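You operate a simulated robot arm through the tools that you are given. There is no shell and no other tool.

You are at the controls of a simulated two-armed robot. One attempt, no reset.

JOB
Test the spelt and put it on the plate the tester names.
Fine: the DRY or the DAMP plate; tester dial on its grain; one press of the test key. Set down upright: what you pick out.

The check looks at the end state, three seconds after you hand in, the way a careful person would. Anything else that was tipped, shoved, dropped, spilled or broken makes it a failure.

ROBOT AND FRAMES
Two 7-joint arms with two-finger parallel grippers on one trunk that stands fixed in place. Base frame: the origin is at the foot of the trunk, x ahead of it, y to its left, z up. Lengths are in mm, angles in degrees, forces in N, time in s.
The left shoulder is at [70, 163, 1320], the right one opposite. With the tool pointing down near the work surface each hand reaches from about 320 to 860 mm from the base axis, measured 20 degrees to its own side. Payload 3.43 kg a hand.
The TCP of each hand is the grasp point between the finger pads, 34 mm short of the fingertips. In the tool frame z runs along the fingers and y along their closing line. Largest opening 128 mm; finger width 24, thickness 12; the body of the gripper, 48 by 130 mm, starts 96 mm behind the TCP.
Orientation is that of the tool frame in the base frame, as [roll, pitch, yaw] about the fixed x, y, z axes, in that order (R = Rz(yaw) Ry(pitch) Rx(roll)). With the fingers straight down and closing along the base's y, the tool's x points along the base's -x, its y along +y and its z along -z.

CONTROLS
- The arms move only by the tool apply_moves. It takes "left_series", "right_series" or both (then of equal length, played together; a hand with none holds still); each is a list of rows, each a list of 7 numbers: the shift along the tool's x, y, z in units of 30 mm (1.0 is 30 mm), then the turn, a rotation vector about the tool's x, y, z in units of 8 degrees (1.0 is 8 degrees), then the gripper command, from -1 (shut) to 1 (fully open), values between in proportion. In form: [[tx, ty, tz, ax, ay, az, jaw], ...]. A call has 1 to 20 rows; each row shifts and turns the commanded pose from where the row before left it, along the tool's axes as they then stand. A call with a number of a shift or a turn outside -1 to 1 is refused whole. A row lasts 0.2 s, in which the tool goes at most 50 mm and 8.6 degrees; a call with a longer step from one row to the next is refused whole, and so is a gripper value outside its range. A pose out of reach is approached as far as the arm can. The call stops where the force on the tool passes 90 N (or 10 N more than at its start, if that is more) or the arm is blocked; 0.2 s more then pass. Each finger travels about 153 mm/s and halts on what it meets, pressing with about 45 N; the grip force reading is that of the motor and also rises with nothing between the fingers. The clock runs only during rows and for 0.2 s after the last one: add rows that do not move to give the fingers time. The reply holds the time, the measured pose of the TCP, the force on the tool along the base axes, the opening and the grip force, in the units named above and with some noise, with the torque about the TCP (base axes, N m) and any sound that the robot's microphone picked up, and new pictures: "show" is both (left out), scene, wrist or none (wrist: the cameras of the hands that moved).
- Cameras (640 x 400 px; columns grow to the right, rows downward): "scene" is now at [128.5, -42.6, 1527.6]; the picture's right is [-0.59, -0.81, 0.00], its down [-0.47, 0.35, -0.81] and it looks along [0.65, -0.48, -0.59] (base axes); focal length 358 px, centre (320, 200). "left" rides on the left gripper at [76, 11, -160] in its tool frame; the picture's right is [-0.15, 0.99, 0.00], its down [-0.88, -0.13, -0.46] and it looks along [-0.45, -0.07, 0.89] (tool axes); focal length 234 px, centre (320, 200). "right" rides on the right gripper at [76, -11, -160] in its tool frame; the picture's right is [0.15, 0.99, 0.00], its down [-0.88, 0.13, -0.46] and it looks along [-0.45, 0.07, 0.89] (tool axes); focal length 234 px, centre (320, 200). There is no depth. A picture from a camera that has moved, and an enlarged one, comes with that camera's place and axes in the base frame and with its lens. The place of the scene camera against the robot may be out by one fixed shift of up to 25 mm in any direction.
- raise_lower(by): slides the trunk up (or, below 0, down) by that many mm; the arms and the scene camera ride with it, the base frame stays. It gives what a move gives, with no picture.
- aim_head(pan, tilt): turns the head with the scene camera to pan (to the left, within 86 degrees either way) and tilt (down, from -29 to 69), counted from straight ahead of the robot. It gives what a move gives, and a new picture of the scene camera.
- enlarge(camera, box): a new picture of the part [left, top, right, bottom] of that camera's present view, enlarged. It takes no simulated time.
- hand_in(): hands the job in; it is judged then, once.

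Nothing tells you positions but the pictures and the camera data. Unless the task says otherwise, let go and move clear before handing in.

The tools are called after ">>>" as a command line: name --argument value ..., lists and objects as JSON in quotes. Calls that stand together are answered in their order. apply_moves: Moves the arms, as the interface text tells. Its arguments: {"type":"object","properties":{"left_series":{"type":"array","items":{"type":"array","items":{"type":"number"}}},"right_series":{"type":"array","items":{"type":"array","items":{"type":"number"}}},"show":{"type":"string","enum":["both","scene","wrist","none"]}},"required":[]} The other tools are called the same way: raise_lower (by) moves the trunk up or down; aim_head (pan, tilt) turns the head that bears the scene camera; enlarge (camera, box) takes an enlarged picture of a part of a camera's view; hand_in () hands the job in.

At the start:

```text
t: 0.0
left_position: [516.2, -68.5, 1182.3]
left_tcp_rot: [180.0, 0.0, -179.9]
left_contact_force: [0.4, 0.3, 0.1]
left_torque: [0.04, -0.02, 0.01]
left_opening: 128.2
left_gripper_force: 0.0
right_position: [316.5, -413.3, 1234.0]
right_tcp_rot: [-179.9, 0.0, 180.0]
right_contact_force: [0.7, 0.2, -0.3]
right_torque: [0.01, 0.02, 0.0]
right_opening: 128.1
right_gripper_force: 0.1
trunk travel left (down, up): [-800.0, 140.0]
head pan, tilt (commanded): [-36.3, 36.0]
```

scene: 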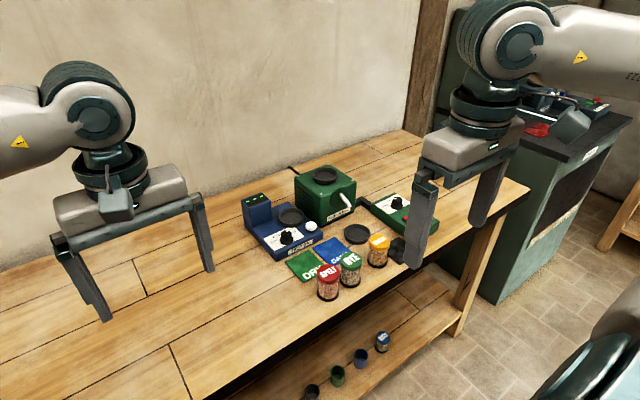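
right: 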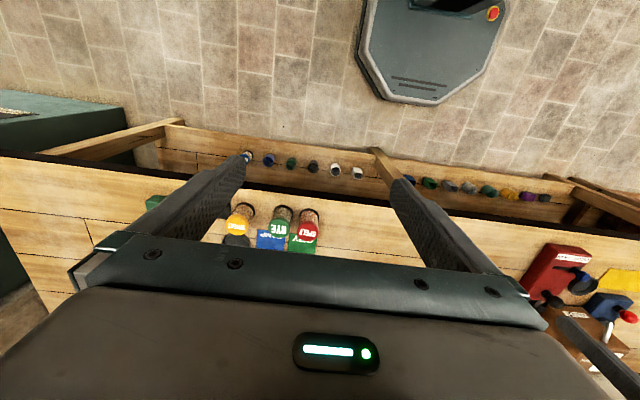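
left: 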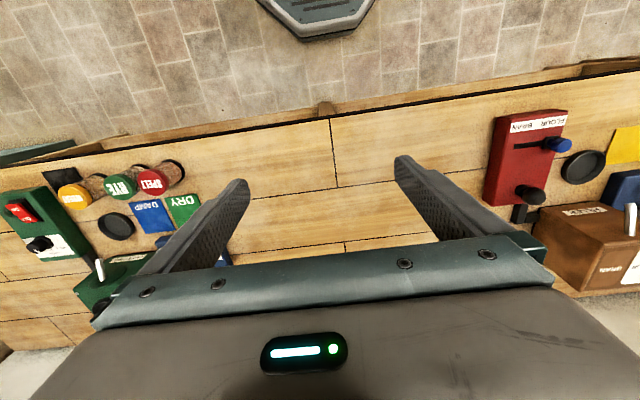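

I see a bench with a blue tester, a green device, several jars with coloured lids and DRY/DAMP plates. I'll take enlarged views to read the labels before moving anything.

>>> enlarge --camera "scene" --box '[230, 160, 430, 310]'

>>> enlarge --camera "scene" --box '[240, 180, 340, 260]'

>>> enlarge --camera "left" --box '[0, 150, 240, 300]'

```text
2.67 times, centred on (330, 235) of scene
camera zoom: at [128.5, -42.6, 1527.6], right [-0.59, -0.81, 0.0], down [-0.47, 0.35, -0.81], along [0.65, -0.48, -0.59], focal length 954 px, centre (293, 107)
```

zoom: 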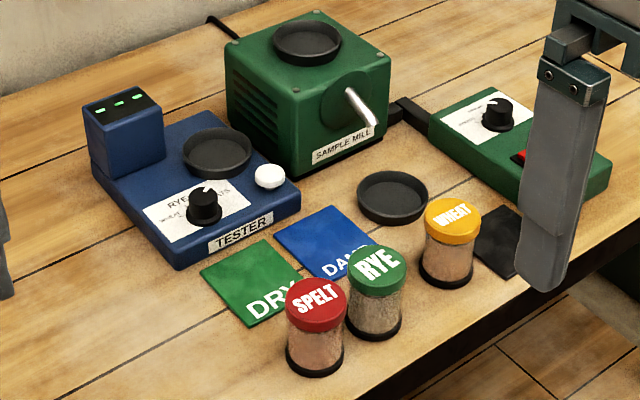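

```text
5.00 times, centred on (290, 220) of scene
camera zoom: at [128.5, -42.6, 1527.6], right [-0.59, -0.81, 0.0], down [-0.47, 0.35, -0.81], along [0.65, -0.48, -0.59], focal length 1788 px, centre (470, 100)
```

zoom: 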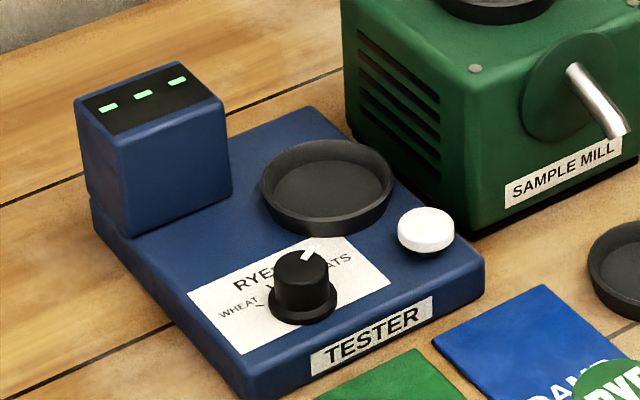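

```text
2.67 times, centred on (120, 225) of left
camera zoom: at [441.0, -57.6, 1343.1], right [0.15, 0.99, 0.0], down [0.88, -0.13, 0.46], along [0.45, -0.07, -0.89], focal length 624 px, centre (853, 133)
```

zoom: 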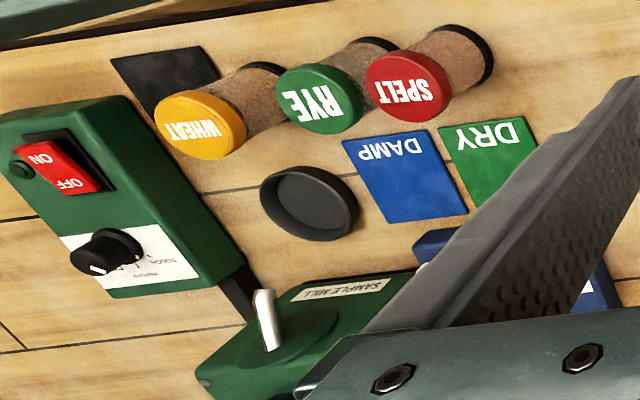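

The tester has a dial, a dish, a white key and a display block; jars SPELT, RYE, WHEAT stand in front. I'll zoom in on the dial and look around the rest of the bench.

>>> enlarge --camera "scene" --box '[266, 222, 316, 254]'

>>> enlarge --camera "left" --box '[460, 90, 640, 300]'

>>> enlarge --camera "scene" --box '[280, 310, 420, 400]'

>>> enlarge --camera "right" --box '[130, 120, 370, 270]'

```text
12.50 times, centred on (291, 238) of scene
camera zoom: at [128.5, -42.6, 1527.6], right [-0.59, -0.81, 0.0], down [-0.47, 0.35, -0.81], along [0.65, -0.48, -0.59], focal length 4470 px, centre (682, -275)
```

zoom: 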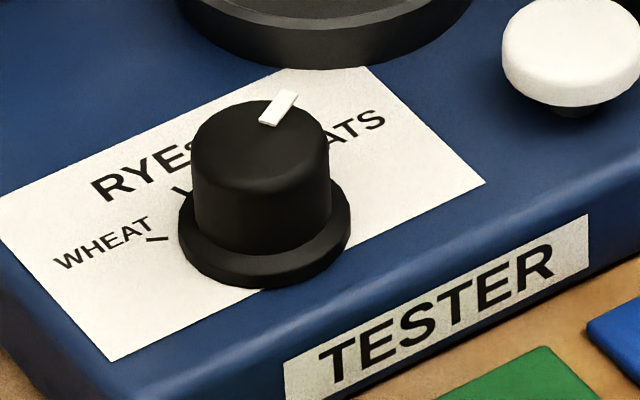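

```text
1.90 times, centred on (550, 195) of left
camera zoom: at [441.0, -57.6, 1343.1], right [0.15, 0.99, 0.0], down [0.88, -0.13, 0.46], along [0.45, -0.07, -0.89], focal length 446 px, centre (-118, 210)
```

zoom: 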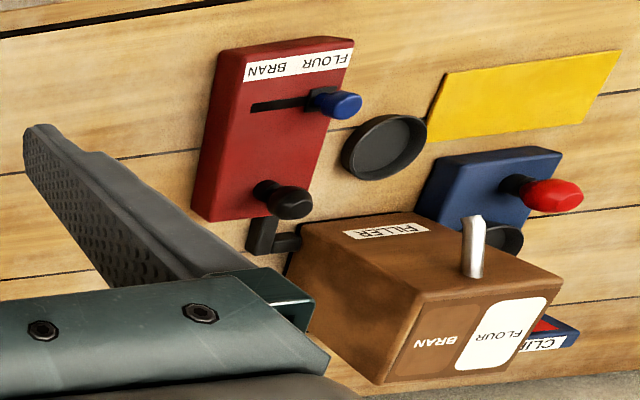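

```text
4.44 times, centred on (350, 355) of scene
camera zoom: at [128.5, -42.6, 1527.6], right [-0.59, -0.81, 0.0], down [-0.47, 0.35, -0.81], along [0.65, -0.48, -0.59], focal length 1589 px, centre (187, -489)
```

zoom: 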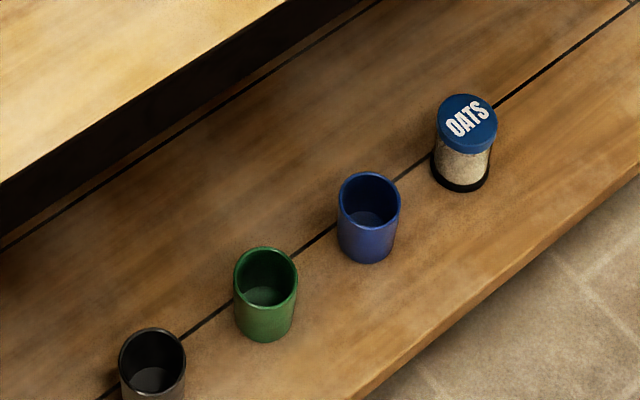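

```text
2.67 times, centred on (250, 195) of right
camera zoom: at [240.7, -425.8, 1393.8], right [-0.15, 0.99, 0.0], down [0.88, 0.13, 0.46], along [0.45, 0.07, -0.89], focal length 624 px, centre (507, 213)
```

zoom: 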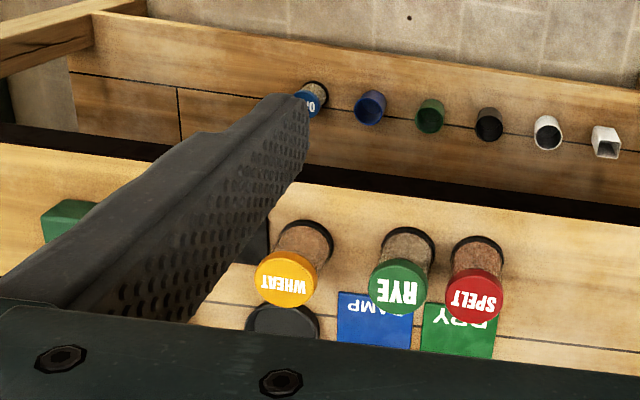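

The dial shows WHEAT, RYE, S… and OATS labels, partly hidden by the knob. I take SPELT's lid to be near [569, -407, 920], table near z 845; I'll bring the right hand high over the area to look at the tester from above.

>>> apply_moves --right_series '[[-1, 0, 0.2, 0, 0, 0, 1], [-1, 0, 0.2, 0, 0, 0, 1], [-1, 0, 0.2, 0, 0, 0, 1], [-1, 0, 0.2, 0, 0, 0, 1], [-1, 0, 0.2, 0, 0, 0, 1], [-1, 0, 0.2, 0, 0, 0, 1], [-1, 0, 0.2, 0, 0, 0, 1], [-1, 0, 0.2, 0, 0, 0, 1], [-1, 0, 0.2, 0, 0, 0, 1], [-1, 0, 0.2, 0, 0, 0, 1]]' --show "both"

```text
t: 2.2
left_position: [519.1, -67.8, 1181.4]
left_tcp_rot: [180.0, -0.2, -179.9]
left_contact_force: [-0.1, -0.1, -0.6]
left_torque: [0.02, 0.02, 0.0]
left_opening: 127.9
left_gripper_force: 0.1
right_position: [618.9, -412.4, 1172.4]
right_tcp_rot: [180.0, -0.1, -180.0]
right_contact_force: [-0.5, -0.5, -0.3]
right_torque: [-0.01, 0.06, -0.01]
right_opening: 128.1
right_gripper_force: 0.0
trunk travel left (down, up): [-800.0, 140.0]
head pan, tilt (commanded): [-36.3, 36.0]
camera scene: at [130.6, -42.0, 1527.4], right [-0.59, -0.81, 0.0], down [-0.47, 0.35, -0.81], along [0.65, -0.48, -0.59], focal length 358 px, centre (320, 200)
camera right: at [543.3, -424.5, 1332.4], right [-0.15, 0.99, 0.0], down [0.88, 0.13, 0.45], along [0.45, 0.07, -0.89], focal length 234 px, centre (320, 200)
```

scene: 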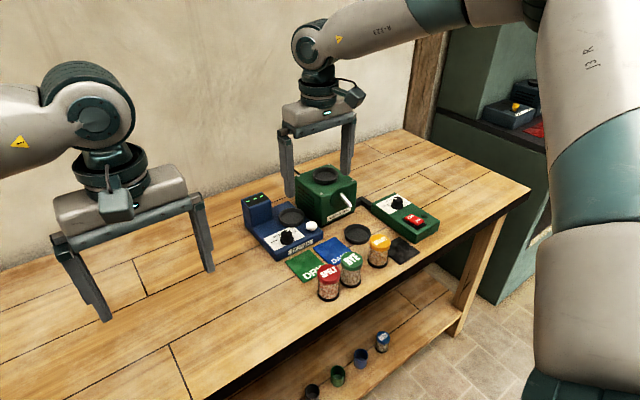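
right: 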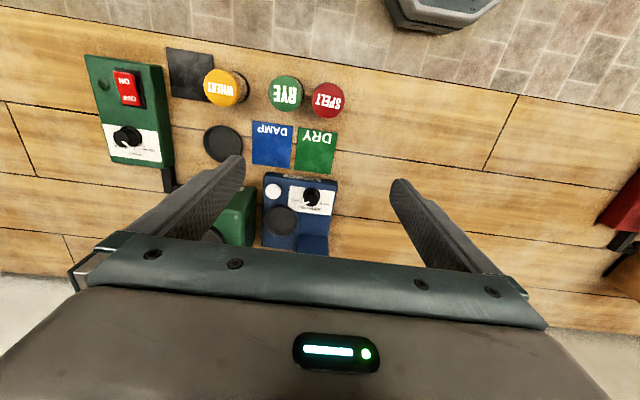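

Now the whole area is visible from above. I'll enlarge on the tester dial and other items.

>>> enlarge --camera "right" --box '[284, 177, 340, 217]'

>>> enlarge --camera "right" --box '[240, 160, 360, 260]'

>>> enlarge --camera "right" --box '[80, 40, 380, 230]'

```text
10.00 times, centred on (312, 197) of right
camera zoom: at [543.3, -424.5, 1332.4], right [-0.15, 0.99, 0.0], down [0.88, 0.13, 0.45], along [0.45, 0.07, -0.89], focal length 2342 px, centre (400, 230)
```

zoom: 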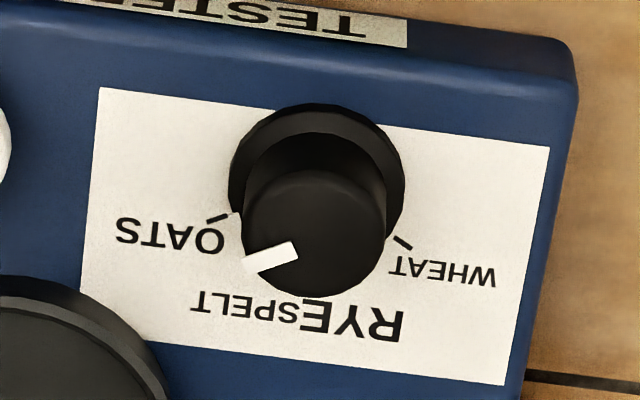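

```text
4.00 times, centred on (300, 210) of right
camera zoom: at [543.3, -424.5, 1332.4], right [-0.15, 0.99, 0.0], down [0.88, 0.13, 0.45], along [0.45, 0.07, -0.89], focal length 937 px, centre (400, 160)
```

zoom: 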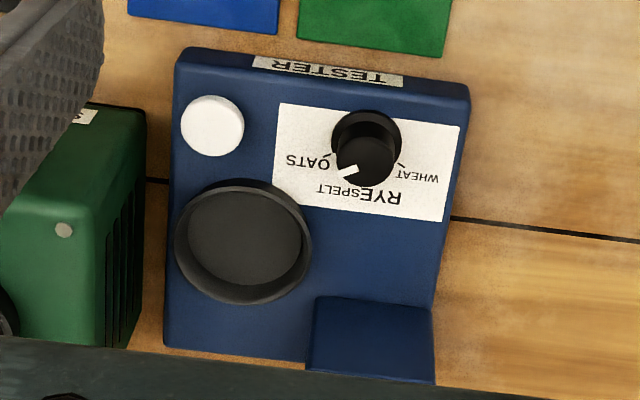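

```text
2.11 times, centred on (230, 135) of right
camera zoom: at [543.3, -424.5, 1332.4], right [-0.15, 0.99, 0.0], down [0.88, 0.13, 0.45], along [0.45, 0.07, -0.89], focal length 493 px, centre (510, 337)
```

zoom: 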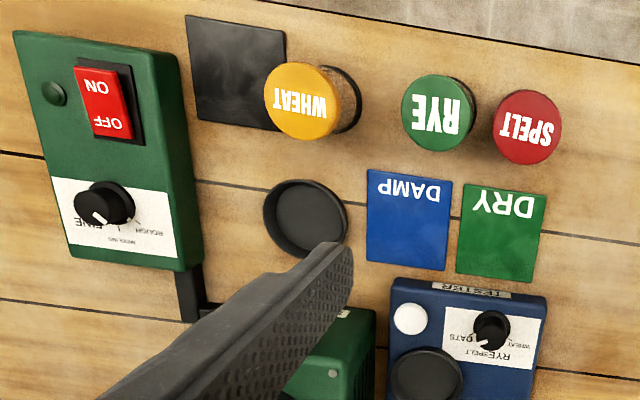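

Dial is on OATS now; order is WHEAT, RYE, SPELT, OATS, roughly 40° apart. I estimate the knob near [755, -410], key near [761, -490], tester dish near [833, -470], DRY plate [674, -414], DAMP plate [674, -507], table z≈847. Next I test how far the right arm reaches over the dish, high up, and pull the left hand aside.

>>> apply_moves --right_series '[[-0.9, -0.24, 0.2, 0, 0, 0, 1], [-0.9, -0.24, 0.2, 0, 0, 0, 1], [-0.9, -0.24, 0.2, 0, 0, 0, 1], [-0.9, -0.24, 0.2, 0, 0, 0, 1], [-0.9, -0.24, 0.2, 0, 0, 0, 1], [-0.9, -0.24, 0.2, 0, 0, 0, 1], [-0.9, -0.24, 0.2, 0, 0, 0, 1], [-0.9, -0.24, 0.2, 0, 0, 0, 1]]' --left_series '[[0.5, 0.8, 0, 0, 0, 0, 1], [0.5, 0.8, 0, 0, 0, 0, 1], [0.5, 0.8, 0, 0, 0, 0, 1], [0.5, 0.8, 0, 0, 0, 0, 1], [0.5, 0.8, 0, 0, 0, 0, 1], [0.5, 0.8, 0, 0, 0, 0, 1], [0, 0, 0, 0, 0, 0, 1], [0, 0, 0, 0, 0, 0, 1]]' --show "both"

```text
t: 4.0
left_position: [428.7, 74.5, 1181.7]
left_tcp_rot: [-180.0, 0.0, -179.9]
left_contact_force: [-0.2, -0.1, 0.7]
left_torque: [-0.01, 0.02, 0.0]
left_opening: 128.0
left_gripper_force: 0.0
right_position: [750.9, -443.4, 1141.9]
right_tcp_rot: [-180.0, 0.1, 179.8]
right_contact_force: [-0.4, 0.4, 1.3]
right_torque: [-0.02, 0.01, 0.03]
right_opening: 128.1
right_gripper_force: 0.1
right hand out of reach, approached as far as the arm can: row 5, 6, 7, 8
trunk travel left (down, up): [-800.0, 140.0]
head pan, tilt (commanded): [-36.3, 36.0]
camera scene: at [129.4, -43.0, 1527.5], right [-0.59, -0.81, 0.0], down [-0.47, 0.35, -0.81], along [0.65, -0.48, -0.59], focal length 358 px, centre (320, 200)
camera right: at [674.6, -453.7, 1300.6], right [-0.15, 0.99, 0.0], down [0.88, 0.13, 0.46], along [0.45, 0.07, -0.89], focal length 234 px, centre (320, 200)
camera left: at [352.4, 85.8, 1342.4], right [0.15, 0.99, 0.0], down [0.88, -0.13, 0.45], along [0.45, -0.07, -0.89], focal length 234 px, centre (320, 200)
```

scene: 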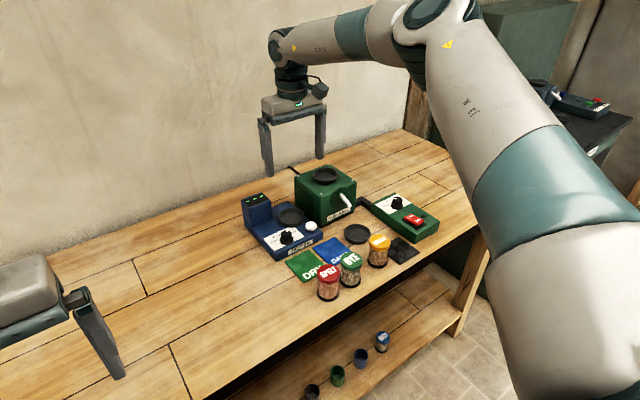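
right: 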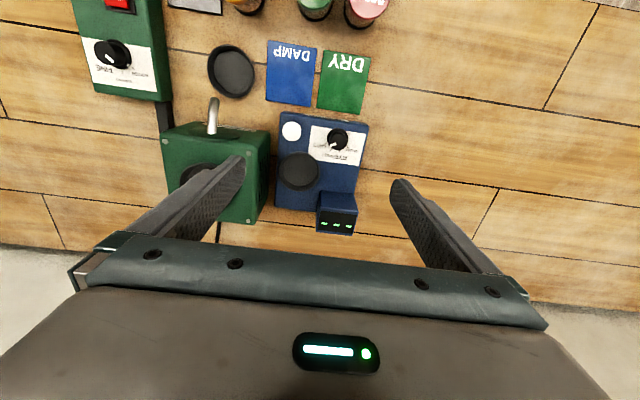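
left: 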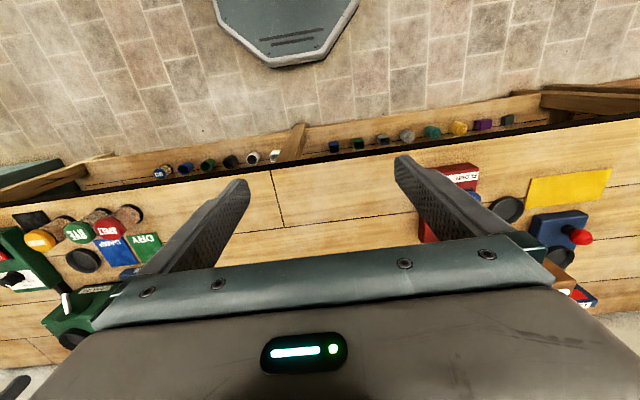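

The arm ran out of reach near x=751 with the tool vertical, so I'll need to lean the tool forward for the dish. This view is good for measuring; I enlarge it.

>>> enlarge --camera "right" --box '[260, 100, 380, 240]'

>>> enlarge --camera "right" --box '[300, 115, 370, 165]'

>>> enlarge --camera "right" --box '[150, 0, 390, 150]'

>>> enlarge --camera "scene" --box '[240, 160, 440, 310]'

```text
2.86 times, centred on (320, 170) of right
camera zoom: at [674.6, -453.7, 1300.6], right [-0.15, 0.99, 0.0], down [0.88, 0.13, 0.46], along [0.45, 0.07, -0.89], focal length 669 px, centre (320, 286)
```

zoom: 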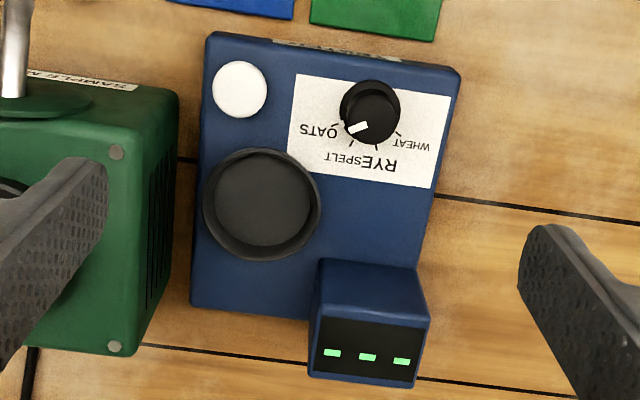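

```text
8.00 times, centred on (335, 140) of right
camera zoom: at [674.6, -453.7, 1300.6], right [-0.15, 0.99, 0.0], down [0.88, 0.13, 0.46], along [0.45, 0.07, -0.89], focal length 1873 px, centre (200, 680)
```

zoom: 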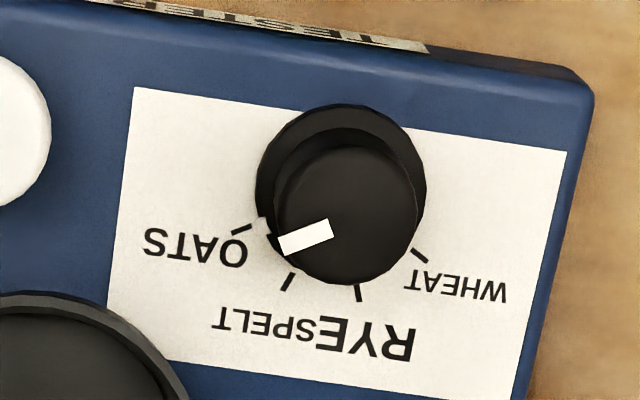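

```text
2.67 times, centred on (270, 75) of right
camera zoom: at [674.6, -453.7, 1300.6], right [-0.15, 0.99, 0.0], down [0.88, 0.13, 0.46], along [0.45, 0.07, -0.89], focal length 624 px, centre (453, 533)
```

zoom: 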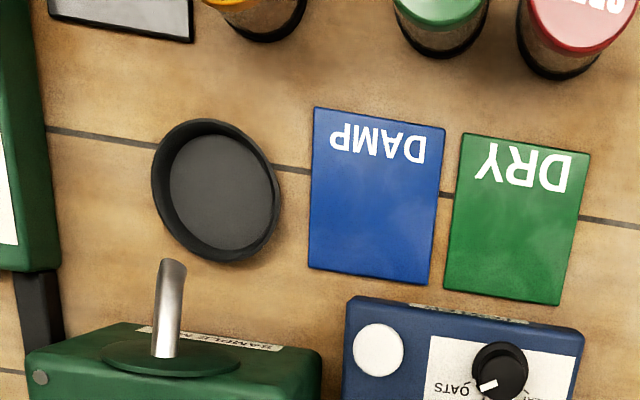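

```text
2.67 times, centred on (340, 235) of scene
camera zoom: at [129.4, -43.0, 1527.5], right [-0.59, -0.81, 0.0], down [-0.47, 0.35, -0.81], along [0.65, -0.48, -0.59], focal length 954 px, centre (267, 107)
```

zoom: 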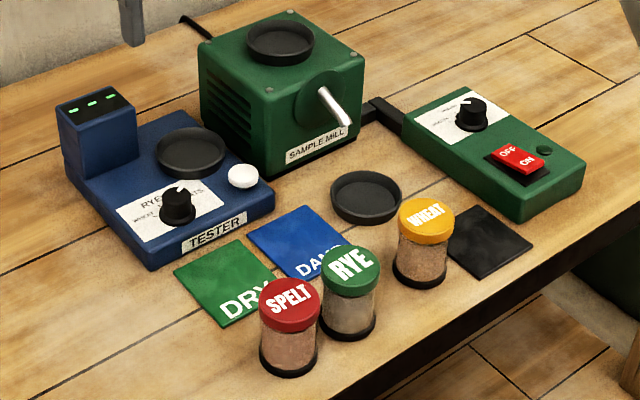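

The dial ticks measure at ±20° and ±60°, with the pointer on OATS (+60°); SPELT is at +20°, so the knob must turn 40° counter-clockwise seen from above. Knob top is near [760, -409, 909], key [757, -489, 900], dish [826, -468, 896]. I lower the trunk a bit to gain horizontal reach.

>>> raise_lower --by -80

```text
t: 5.2
left_position: [426.9, 74.0, 1101.8]
left_tcp_rot: [-180.0, 0.0, -179.9]
left_contact_force: [0.5, 0.0, 0.1]
left_torque: [0.01, -0.01, -0.01]
left_opening: 128.0
left_gripper_force: 0.0
right_position: [750.1, -441.9, 1062.8]
right_tcp_rot: [-180.0, 0.1, 180.0]
right_contact_force: [0.1, 0.2, 0.5]
right_torque: [-0.03, -0.01, 0.01]
right_opening: 127.9
right_gripper_force: 0.0
trunk travel left (down, up): [-720.0, 220.0]
head pan, tilt (commanded): [-36.3, 36.0]
```

Trunk is 80 mm lower. Now I move the right hand above the knob, partly closing the fingers, and check where it really goes.

>>> apply_moves --right_series '[[0, 0.36, 0.7, 0, 0, 0, -0.2], [0, 0.36, 0.7, 0, 0, 0, -0.2], [0, 0.36, 0.7, 0, 0, 0, -0.2], [0, 0, 0, 0, 0, 0, -0.2]]' --show "both"

```text
t: 6.2
left_position: [428.2, 73.7, 1102.2]
left_tcp_rot: [-179.9, 0.1, -179.8]
left_contact_force: [1.0, -0.1, 0.4]
left_torque: [-0.01, 0.02, 0.02]
left_opening: 127.9
left_gripper_force: 0.1
right_position: [733.1, -412.7, 1004.8]
right_tcp_rot: [-179.9, 0.2, 180.0]
right_contact_force: [0.3, 0.1, 0.1]
right_torque: [0.0, 0.0, 0.0]
right_opening: 51.2
right_gripper_force: 0.1
right hand out of reach, approached as far as the arm can: row 1, 2, 3
trunk travel left (down, up): [-720.0, 220.0]
head pan, tilt (commanded): [-36.3, 36.0]
camera scene: at [128.7, -42.5, 1447.6], right [-0.59, -0.81, 0.0], down [-0.47, 0.35, -0.81], along [0.65, -0.48, -0.59], focal length 358 px, centre (320, 200)
camera right: at [655.9, -423.9, 1164.2], right [-0.15, 0.99, 0.0], down [0.88, 0.13, 0.46], along [0.45, 0.07, -0.89], focal length 234 px, centre (320, 200)
```

scene: 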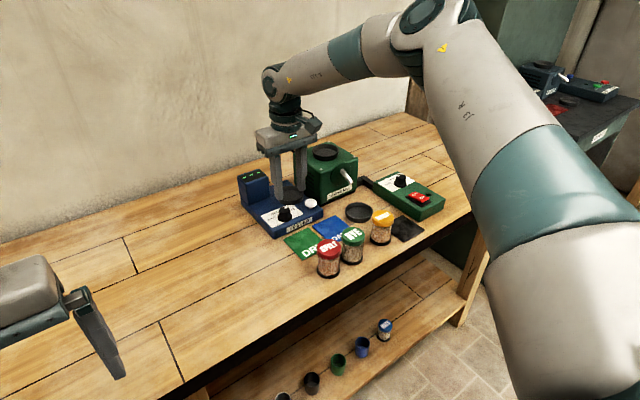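
right: 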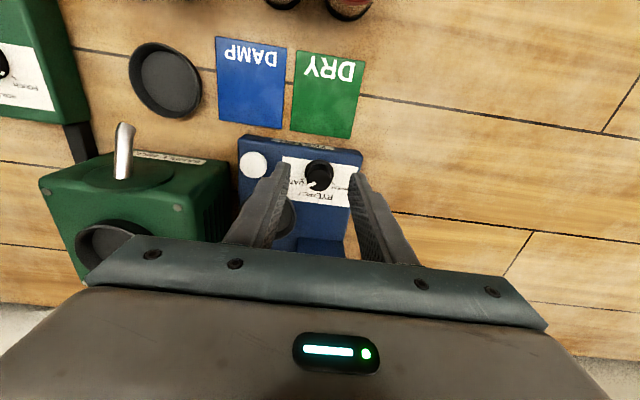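

The hand drifted back to x=733 while descending, so the reach estimate is uncertain. I'll try commanding forward again from here to learn the true limit.

>>> apply_moves --right_series '[[-0.5, 0.1, 0, 0, 0, 0, -0.2], [-0.5, 0, 0, 0, 0, 0, -0.2], [0, 0, 0, 0, 0, 0, -0.2]]' --show "none"

```text
t: 7.0
left_position: [427.9, 74.8, 1101.9]
left_tcp_rot: [180.0, 0.1, -179.7]
left_contact_force: [-0.3, -0.2, -0.8]
left_torque: [0.03, 0.0, -0.02]
left_opening: 127.9
left_gripper_force: 0.0
right_position: [733.3, -413.1, 1010.0]
right_tcp_rot: [-179.9, 0.3, 179.9]
right_contact_force: [0.3, 0.2, 0.6]
right_torque: [0.0, -0.03, -0.01]
right_opening: 51.2
right_gripper_force: 0.0
right hand out of reach, approached as far as the arm can: row 1, 2
trunk travel left (down, up): [-720.0, 220.0]
head pan, tilt (commanded): [-36.3, 36.0]
```

The limit here looks like a joint limit rather than a fully straight arm. I'll restore the trunk height and see whether reach near the work surface is better from there.

>>> raise_lower --by 80

>>> apply_moves --right_series '[[0.3, 0, 1, 0, 0, 0, -0.2], [0, 0, 1, 0, 0, 0, -0.2], [0, 0, 1, 0, 0, 0, -0.2], [-0.5, 0.1, 0, 0, 0, 0, -0.2], [-0.5, 0, 0, 0, 0, 0, -0.2], [-0.3, 0, 0, 0, 0, 0, -0.2], [0, 0, 0, 0, 0, 0, -0.2]]' --show "scene"

```text
t: 8.1
left_position: [427.8, 74.8, 1180.4]
left_tcp_rot: [-180.0, 0.0, -179.9]
left_contact_force: [0.2, 0.2, -0.1]
left_torque: [-0.01, 0.0, 0.04]
left_opening: 128.2
left_gripper_force: 0.2
right_position: [733.0, -413.6, 1091.1]
right_tcp_rot: [-179.9, 0.2, 179.8]
right_contact_force: [-0.6, 0.4, 0.1]
right_torque: [0.0, 0.03, 0.0]
right_opening: 51.2
right_gripper_force: 0.0
trunk travel left (down, up): [-800.0, 140.0]
head pan, tilt (commanded): [-36.3, 36.0]
```

```text
t: 9.7
left_position: [427.5, 74.6, 1181.5]
left_tcp_rot: [179.9, -0.1, -179.9]
left_contact_force: [-0.5, 0.4, -0.2]
left_torque: [0.01, 0.01, 0.0]
left_opening: 128.1
left_gripper_force: 0.1
right_position: [708.5, -419.7, 1033.8]
right_tcp_rot: [179.9, 0.3, 180.0]
right_contact_force: [-0.2, -0.2, 0.6]
right_torque: [-0.02, -0.01, 0.01]
right_opening: 51.3
right_gripper_force: 0.0
right hand out of reach, approached as far as the arm can: row 2, 3, 4, 5, 6
trunk travel left (down, up): [-800.0, 140.0]
head pan, tilt (commanded): [-36.3, 36.0]
camera scene: at [128.5, -42.4, 1527.6], right [-0.59, -0.81, 0.0], down [-0.47, 0.35, -0.81], along [0.65, -0.48, -0.59], focal length 358 px, centre (320, 200)
```

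scene: 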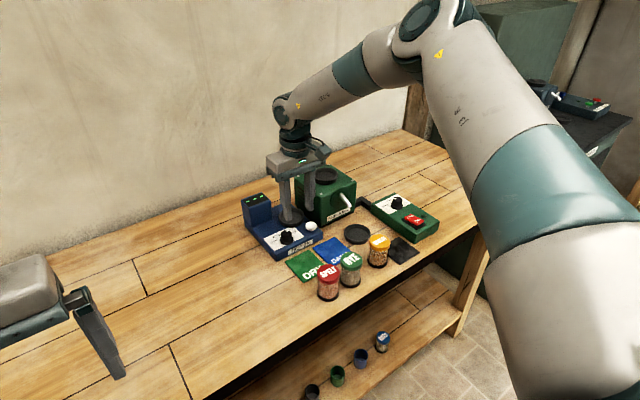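

Reach shrinks as I go down because the upper arm seems stuck at this configuration. I'll retreat, then come forward again at a lower height to let the arm settle into a better posture.

>>> apply_moves --right_series '[[1, 0.1, 0, 0, 0, 0, -0.2], [1, 0.1, 0, 0, 0, 0, -0.2], [1, 0.1, 0, 0, 0, 0, -0.2], [1, 0.1, 0, 0, 0, 0, -0.2], [1, 0, 0, 0, 0, 0, -0.2], [0, 0, 0.6, 0, 0, 0, -0.2], [0, 0, 0.6, 0, 0, 0, -0.2], [0, 0, 0, 0, 0, 0, -0.2]]' --show "scene"

```text
t: 11.5
left_position: [426.7, 74.9, 1182.8]
left_tcp_rot: [180.0, 0.0, -179.9]
left_contact_force: [-0.1, -0.3, 0.2]
left_torque: [0.01, -0.01, 0.0]
left_opening: 127.8
left_gripper_force: 0.0
right_position: [558.5, -407.4, 998.3]
right_tcp_rot: [-179.8, 0.2, 179.9]
right_contact_force: [0.1, 0.0, 0.4]
right_torque: [0.0, -0.04, -0.01]
right_opening: 51.2
right_gripper_force: 0.1
trunk travel left (down, up): [-800.0, 140.0]
head pan, tilt (commanded): [-36.3, 36.0]
camera scene: at [127.4, -42.4, 1527.7], right [-0.59, -0.81, 0.0], down [-0.47, 0.35, -0.81], along [0.65, -0.48, -0.59], focal length 358 px, centre (320, 200)
```

scene: 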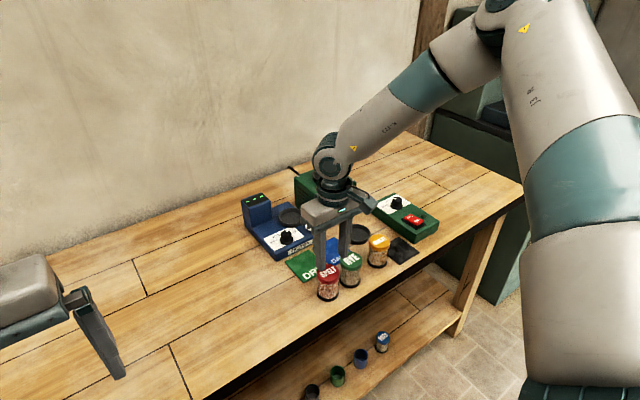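

Now the arm is relaxed at z≈998 above the jars. I move forward again along this height toward the knob.

>>> apply_moves --right_series '[[-1, 0, 0, 0, 0, 0, -0.2], [-1, 0, 0, 0, 0, 0, -0.2], [-1, 0, 0, 0, 0, 0, -0.2], [-1, 0, 0, 0, 0, 0, -0.2], [-1, 0, 0, 0, 0, 0, -0.2], [-0.5, 0, 0, 0, 0, 0, -0.2], [-0.5, 0, 0, 0, 0, 0, -0.2], [-0.5, 0, 0, 0, 0, 0, -0.2], [0, 0, 0, 0, 0, 0, -0.2]]' --show "scene"

```text
t: 13.5
left_position: [427.2, 74.8, 1183.4]
left_tcp_rot: [-180.0, 0.0, -180.0]
left_contact_force: [0.8, 0.2, -0.2]
left_torque: [-0.02, -0.01, 0.0]
left_opening: 128.0
left_gripper_force: 0.2
right_position: [706.8, -417.0, 1031.5]
right_tcp_rot: [-179.9, 0.3, -180.0]
right_contact_force: [-0.5, 1.0, -0.4]
right_torque: [0.0, -0.01, 0.05]
right_opening: 51.4
right_gripper_force: 0.0
right hand out of reach, approached as far as the arm can: row 5, 6, 7, 8
trunk travel left (down, up): [-800.0, 140.0]
head pan, tilt (commanded): [-36.3, 36.0]
camera scene: at [128.5, -42.7, 1527.6], right [-0.59, -0.81, 0.0], down [-0.47, 0.35, -0.81], along [0.65, -0.48, -0.59], focal length 358 px, centre (320, 200)
```

scene: 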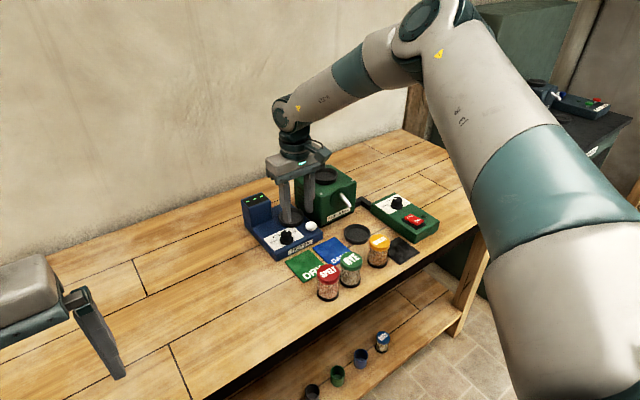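

Same limit again: the upper arm has a stop, so reach is best when the hand is only ~100–180 mm below the shoulder. I'll raise both hands relative to the body, then lower the trunk substantially.

>>> apply_moves --right_series '[[0.3, 0, -1, 0, 0, 0, -0.2], [0.3, 0, -1, 0, 0, 0, -0.2], [0.3, 0, -1, 0, 0, 0, -0.2], [0.3, 0, -1, 0, 0, 0, -0.2], [0.3, 0, -1, 0, 0, 0, -0.2], [0.3, 0, -1, 0, 0, 0, -0.2], [0.3, 0, -1, 0, 0, 0, -0.2], [0, 0, 0, 0, 0, 0, -0.2]]' --left_series '[[0, 0, -0.8, 0, 0, 0, 1], [0, 0, -0.8, 0, 0, 0, 1], [0, 0, -0.8, 0, 0, 0, 1], [0, 0, -0.8, 0, 0, 0, 1], [0, 0, 0, 0, 0, 0, 1], [0, 0, 0, 0, 0, 0, 1], [0, 0, 0, 0, 0, 0, 1], [0, 0, 0, 0, 0, 0, 1]]' --show "none"

```text
t: 15.3
left_position: [428.3, 75.4, 1277.5]
left_tcp_rot: [180.0, 0.1, -180.0]
left_contact_force: [-0.3, -0.2, -0.4]
left_torque: [0.0, 0.02, 0.0]
left_opening: 127.9
left_gripper_force: 0.0
right_position: [642.6, -416.0, 1241.1]
right_tcp_rot: [-180.0, 0.0, 179.9]
right_contact_force: [0.4, 0.2, 0.4]
right_torque: [-0.03, 0.0, 0.02]
right_opening: 51.2
right_gripper_force: 0.0
trunk travel left (down, up): [-800.0, 140.0]
head pan, tilt (commanded): [-36.3, 36.0]
```

Both hands are up; now the trunk goes down 240 mm, leaving the right hand about 1000 mm high over the DRY plate.

>>> raise_lower --by -240

>>> apply_moves --right_series '[[-1, 0, 0, 0, 0, 0, -0.2], [-1, 0, 0, 0, 0, 0, -0.2], [-0.9, 0.1, 0, 0, 0, 0, -0.2], [-0.9, 0.1, 0.1, 0, 0, 0, -0.2], [0, 0, 0, 0, 0, 0, -0.2]]' --show "both"

```text
t: 17.8
left_position: [428.4, 76.4, 1037.5]
left_tcp_rot: [-180.0, 0.0, -179.9]
left_contact_force: [-0.1, 0.0, -0.2]
left_torque: [0.01, 0.0, 0.0]
left_opening: 128.1
left_gripper_force: 0.1
right_position: [641.6, -415.4, 1000.3]
right_tcp_rot: [-180.0, 0.2, -180.0]
right_contact_force: [0.2, -0.3, -0.3]
right_torque: [0.01, -0.02, 0.01]
right_opening: 51.1
right_gripper_force: 0.0
trunk travel left (down, up): [-560.0, 380.0]
head pan, tilt (commanded): [-36.3, 36.0]
```

```text
t: 19.0
left_position: [426.0, 75.1, 1038.4]
left_tcp_rot: [-179.9, 0.1, 180.0]
left_contact_force: [-0.6, 0.0, -0.3]
left_torque: [-0.01, -0.04, 0.0]
left_opening: 128.0
left_gripper_force: 0.0
right_position: [753.5, -409.1, 999.2]
right_tcp_rot: [-180.0, 0.3, 179.9]
right_contact_force: [-0.2, 1.3, 0.3]
right_torque: [0.03, -0.01, -0.04]
right_opening: 51.2
right_gripper_force: 0.0
trunk travel left (down, up): [-560.0, 380.0]
head pan, tilt (commanded): [-36.3, 36.0]
camera scene: at [127.0, -42.3, 1287.8], right [-0.59, -0.81, 0.0], down [-0.47, 0.35, -0.81], along [0.65, -0.48, -0.59], focal length 358 px, centre (320, 200)
camera right: at [677.9, -420.9, 1158.1], right [-0.14, 0.99, 0.0], down [0.88, 0.13, 0.46], along [0.46, 0.07, -0.89], focal length 234 px, centre (320, 200)
```

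scene: 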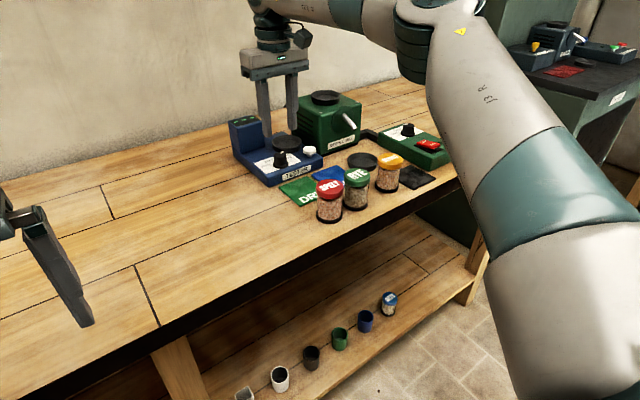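
right: 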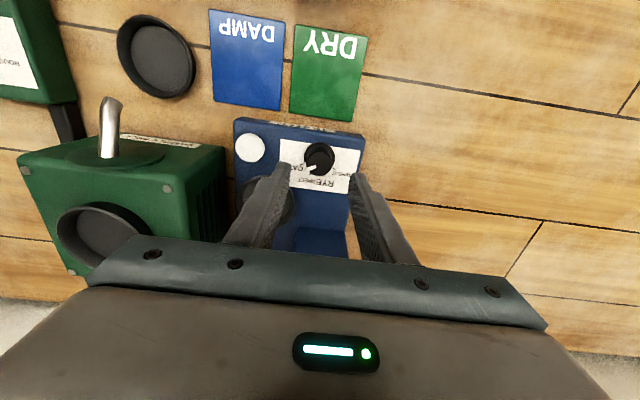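

Now the hand reaches over the knob. I check alignment in an enlarged wrist view.

>>> enlarge --camera "right" --box '[270, 125, 370, 200]'

>>> enlarge --camera "scene" --box '[220, 20, 340, 200]'

```text
5.33 times, centred on (320, 162) of right
camera zoom: at [677.9, -420.9, 1158.1], right [-0.14, 0.99, 0.0], down [0.88, 0.13, 0.46], along [0.46, 0.07, -0.89], focal length 1249 px, centre (320, 400)
```

zoom: 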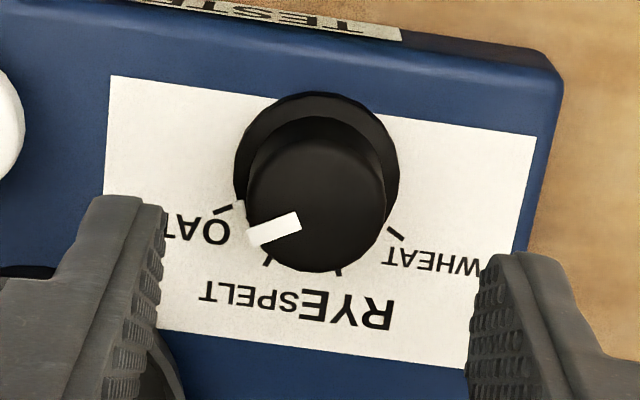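

```text
2.22 times, centred on (280, 110) of scene
camera zoom: at [127.0, -42.3, 1287.8], right [-0.59, -0.81, 0.0], down [-0.47, 0.35, -0.81], along [0.65, -0.48, -0.59], focal length 795 px, centre (409, 400)
```

zoom: 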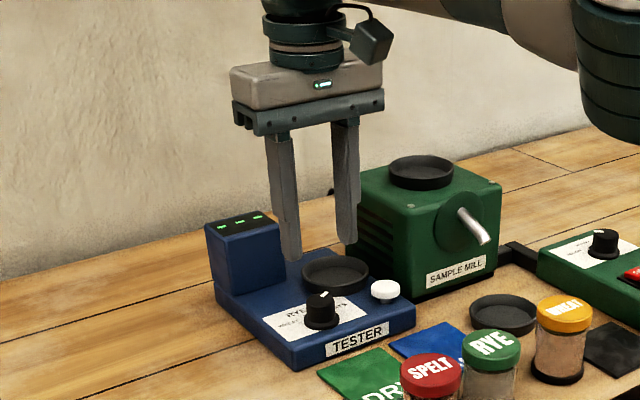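

The knob is about 6 mm further out than the TCP. I correct that and lower the open fingers around the knob to about z=930.

>>> apply_moves --right_series '[[-0.2, 0, 0.5, 0, 0, 0, -0.2], [0, 0, 0.6, 0, 0, 0, -0.2], [0, 0, 0.6, 0, 0, 0, -0.2], [0, 0, 0.55, 0, 0, 0, -0.2], [0, 0, 0, 0, 0, 0, -0.2]]' --show "both"

```text
t: 20.2
left_position: [427.6, 74.7, 1038.0]
left_tcp_rot: [-180.0, 0.0, -179.9]
left_contact_force: [-0.4, -0.4, 0.4]
left_torque: [0.0, -0.01, 0.01]
left_opening: 128.1
left_gripper_force: 0.2
right_position: [753.8, -410.6, 929.5]
right_tcp_rot: [180.0, 0.4, 179.9]
right_contact_force: [-0.4, 0.5, 0.1]
right_torque: [0.02, -0.01, 0.02]
right_opening: 51.1
right_gripper_force: 0.1
right hand out of reach, approached as far as the arm can: row 1, 4
trunk travel left (down, up): [-560.0, 380.0]
head pan, tilt (commanded): [-36.3, 36.0]
camera scene: at [128.5, -42.4, 1287.6], right [-0.59, -0.81, 0.0], down [-0.47, 0.35, -0.81], along [0.65, -0.48, -0.59], focal length 358 px, centre (320, 200)
camera right: at [677.2, -421.7, 1089.5], right [-0.15, 0.99, 0.0], down [0.88, 0.13, 0.46], along [0.46, 0.07, -0.89], focal length 234 px, centre (320, 200)
```

scene: 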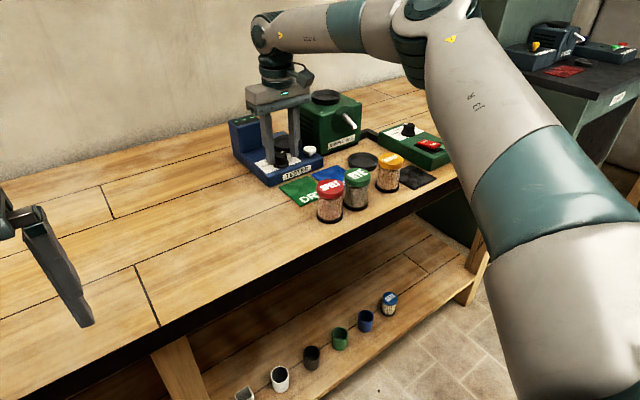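
right: 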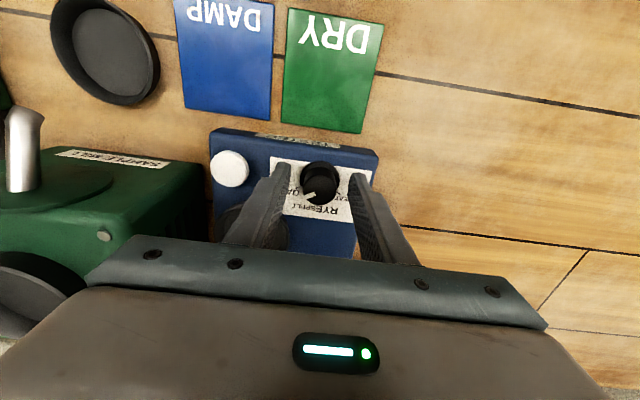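

I'm at the reach limit about 5 mm short of the knob axis. I'll lift the hand, lower the trunk another 80 mm, and realign.

>>> apply_moves --right_series '[[0, 0, -1, 0, 0, 0, -0.2], [0, 0, -1, 0, 0, 0, -0.2], [0, 0, -1, 0, 0, 0, -0.2], [0, 0, -0.5, 0, 0, 0, -0.2], [0, 0, 0, 0, 0, 0, -0.2]]' --left_series '[[0, 0, -1, 0, 0, 0, 1], [0, 0, -1, 0, 0, 0, 1], [0, 0, 0, 0, 0, 0, 1], [0, 0, 0, 0, 0, 0, 1], [0, 0, 0, 0, 0, 0, 1]]' --show "none"

>>> raise_lower --by -80

>>> apply_moves --right_series '[[-0.2, 0, 0, 0, 0, 0, -0.2], [0, 0, 0, 0, 0, 0, -0.2]]' --show "wrist"

```text
t: 21.4
left_position: [426.7, 73.5, 1097.1]
left_tcp_rot: [180.0, 0.1, -180.0]
left_contact_force: [0.1, -0.7, -0.6]
left_torque: [-0.01, 0.0, -0.01]
left_opening: 127.9
left_gripper_force: 0.0
right_position: [751.6, -409.5, 1035.2]
right_tcp_rot: [-180.0, 0.3, 179.9]
right_contact_force: [-1.2, -0.7, -0.5]
right_torque: [-0.02, 0.03, 0.01]
right_opening: 51.3
right_gripper_force: 0.0
trunk travel left (down, up): [-560.0, 380.0]
head pan, tilt (commanded): [-36.3, 36.0]
```

```text
t: 22.6
left_position: [425.1, 74.0, 1018.2]
left_tcp_rot: [-180.0, 0.0, -179.9]
left_contact_force: [-0.1, 0.0, 0.9]
left_torque: [-0.02, -0.03, 0.0]
left_opening: 127.8
left_gripper_force: 0.0
right_position: [751.7, -409.6, 955.1]
right_tcp_rot: [-180.0, 0.2, -180.0]
right_contact_force: [-1.0, 0.6, 0.9]
right_torque: [0.04, -0.02, -0.01]
right_opening: 51.3
right_gripper_force: 0.1
trunk travel left (down, up): [-480.0, 460.0]
head pan, tilt (commanded): [-36.3, 36.0]
```

```text
t: 23.2
left_position: [427.1, 74.2, 1017.1]
left_tcp_rot: [-180.0, 0.0, -179.9]
left_contact_force: [1.3, 0.7, -0.6]
left_torque: [0.02, -0.01, -0.02]
left_opening: 128.0
left_gripper_force: 0.1
right_position: [751.5, -409.5, 954.7]
right_tcp_rot: [179.9, 0.2, -179.9]
right_contact_force: [-0.4, 0.0, 1.0]
right_torque: [0.02, -0.02, 0.02]
right_opening: 50.9
right_gripper_force: 0.1
right hand out of reach, approached as far as the arm can: row 1
trunk travel left (down, up): [-480.0, 460.0]
head pan, tilt (commanded): [-36.3, 36.0]
camera right: at [675.2, -421.1, 1114.3], right [-0.15, 0.99, 0.0], down [0.88, 0.13, 0.46], along [0.46, 0.07, -0.89], focal length 234 px, centre (320, 200)
```

right: 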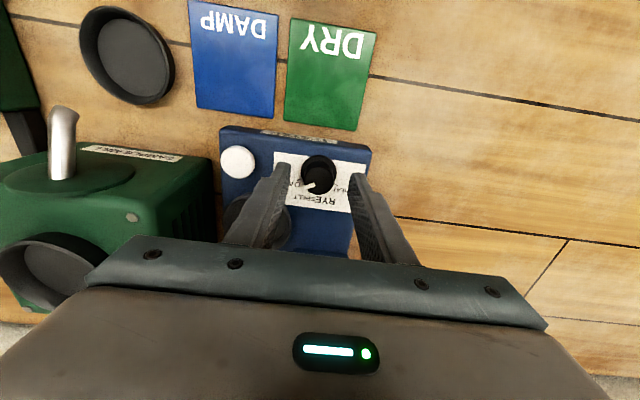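

Vertical reach tops out ~730 mm from the shoulder, just short of the knob. I'll lean the tool 8° outward and pre-turn it 40° clockwise, so the 40° counter-clockwise knob turn ends within reach; first above the knob.

>>> apply_moves --right_series '[[0.1, 0, -0.4, 0, 0, 0, -0.2], [0, 0, 0, 0, 0, 1, -0.2], [0, 0, 0, 0, 0, 1, -0.2], [0, 0, 0, 0, 0, 1, -0.2], [0, 0, 0, 0, 0, 1, -0.2], [0, 0, 0, 0, 0, 1, -0.2], [0, 0, 0, 0, -1, 0, -0.2], [0, 0, 0, 0, 0, 0, -0.2]]' --show "wrist"

```text
t: 25.0
left_position: [426.2, 73.8, 1016.7]
left_tcp_rot: [180.0, -0.1, -179.9]
left_contact_force: [0.8, 0.6, 0.2]
left_torque: [-0.03, 0.05, -0.01]
left_opening: 128.0
left_gripper_force: 0.1
right_position: [749.7, -409.4, 966.4]
right_tcp_rot: [179.8, 8.2, 140.0]
right_contact_force: [-0.4, -0.4, -0.5]
right_torque: [0.0, 0.04, -0.04]
right_opening: 51.2
right_gripper_force: 0.1
trunk travel left (down, up): [-480.0, 460.0]
head pan, tilt (commanded): [-36.3, 36.0]
camera right: at [667.4, -355.7, 1113.2], right [0.53, 0.85, -0.02], down [0.7, -0.42, 0.58], along [0.48, -0.32, -0.82], focal length 234 px, centre (320, 200)
```

right: 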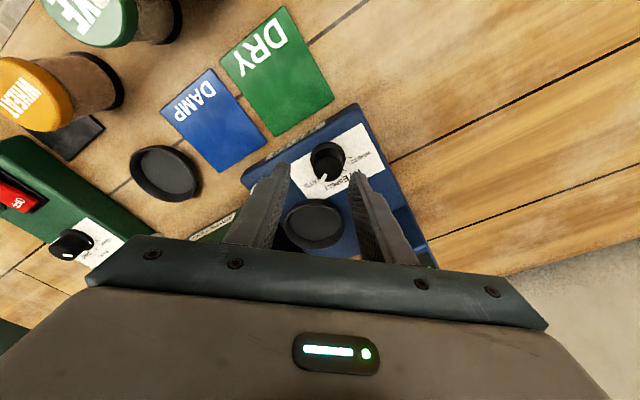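

The tool is now turned and leaned as planned. I zoom on the knob to confirm the offset before descending.

>>> enlarge --camera "right" --box '[280, 120, 380, 200]'

```text
5.00 times, centred on (330, 160) of right
camera zoom: at [667.4, -355.7, 1113.2], right [0.53, 0.85, -0.02], down [0.7, -0.42, 0.58], along [0.48, -0.32, -0.82], focal length 1171 px, centre (270, 400)
```

zoom: 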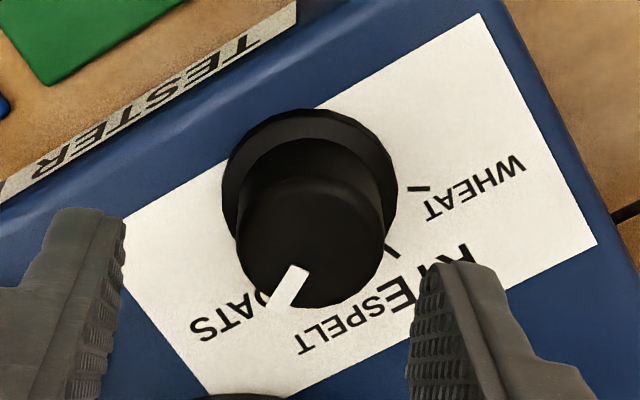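

Knob axis measures at about [759, -409]. I shift over it and descend vertically to TCP z≈928.

>>> apply_moves --right_series '[[-0.234, 0.217, 0.034, 0, 0, 0, -0.2], [0.061, 0, 0.4223, 0, 0, 0, -0.2], [0.061, 0, 0.4223, 0, 0, 0, -0.2], [0.061, 0, 0.4223, 0, 0, 0, -0.2], [0, 0, 0, 0, 0, 0, -0.2]]' --show "both"

```text
t: 26.2
left_position: [425.9, 74.2, 1018.9]
left_tcp_rot: [-180.0, 0.0, -180.0]
left_contact_force: [-0.4, 0.0, -0.5]
left_torque: [-0.02, 0.01, -0.01]
left_opening: 127.8
left_gripper_force: 0.1
right_position: [757.6, -410.4, 928.5]
right_tcp_rot: [179.9, 8.2, 139.9]
right_contact_force: [0.4, 0.0, -0.3]
right_torque: [0.02, -0.02, 0.03]
right_opening: 51.2
right_gripper_force: 0.0
trunk travel left (down, up): [-480.0, 460.0]
head pan, tilt (commanded): [-36.3, 36.0]
camera scene: at [128.4, -42.4, 1207.7], right [-0.59, -0.81, 0.0], down [-0.47, 0.35, -0.81], along [0.65, -0.48, -0.59], focal length 358 px, centre (320, 200)
camera right: at [675.1, -355.2, 1075.8], right [0.53, 0.85, -0.02], down [0.7, -0.42, 0.58], along [0.48, -0.32, -0.82], focal length 234 px, centre (320, 200)
```

scene: 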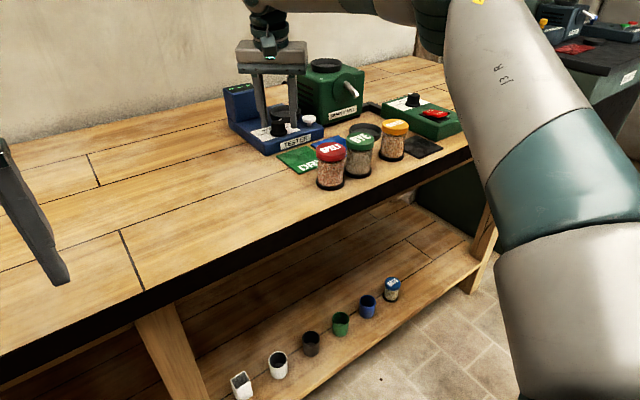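
right: 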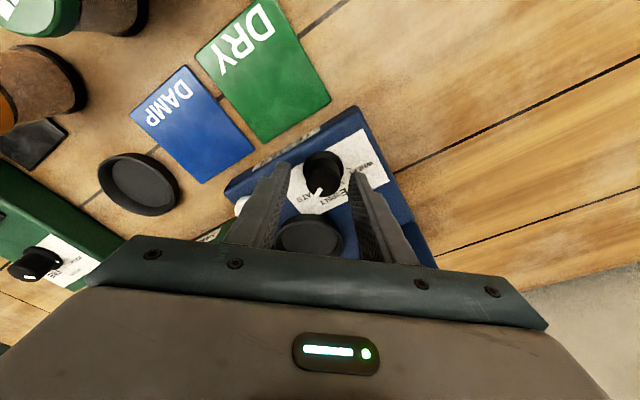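

TCP is within ~2 mm of the knob axis. I zoom in to see how centred the knob is between the finger pads.

>>> enlarge --camera "right" --box '[240, 120, 400, 240]'

>>> enlarge --camera "scene" --box '[210, 50, 350, 170]'

```text
3.33 times, centred on (320, 180) of right
camera zoom: at [675.1, -355.2, 1075.8], right [0.53, 0.85, -0.02], down [0.7, -0.42, 0.58], along [0.48, -0.32, -0.82], focal length 781 px, centre (320, 267)
```

zoom: 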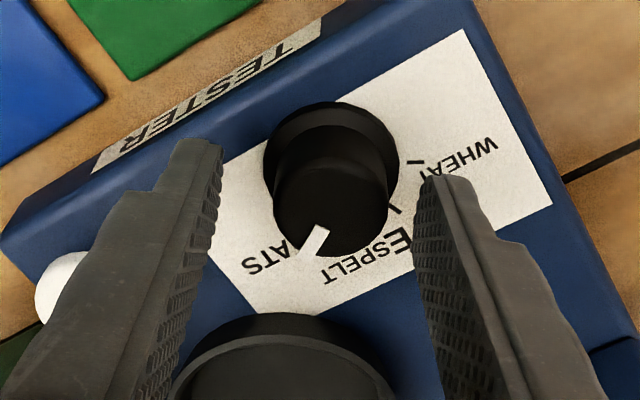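

```text
3.33 times, centred on (280, 110) of scene
camera zoom: at [128.4, -42.4, 1207.7], right [-0.59, -0.81, 0.0], down [-0.47, 0.35, -0.81], along [0.65, -0.48, -0.59], focal length 1192 px, centre (453, 500)
```

zoom: 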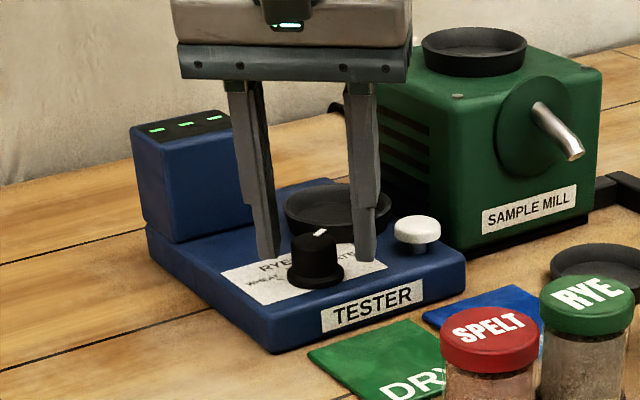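

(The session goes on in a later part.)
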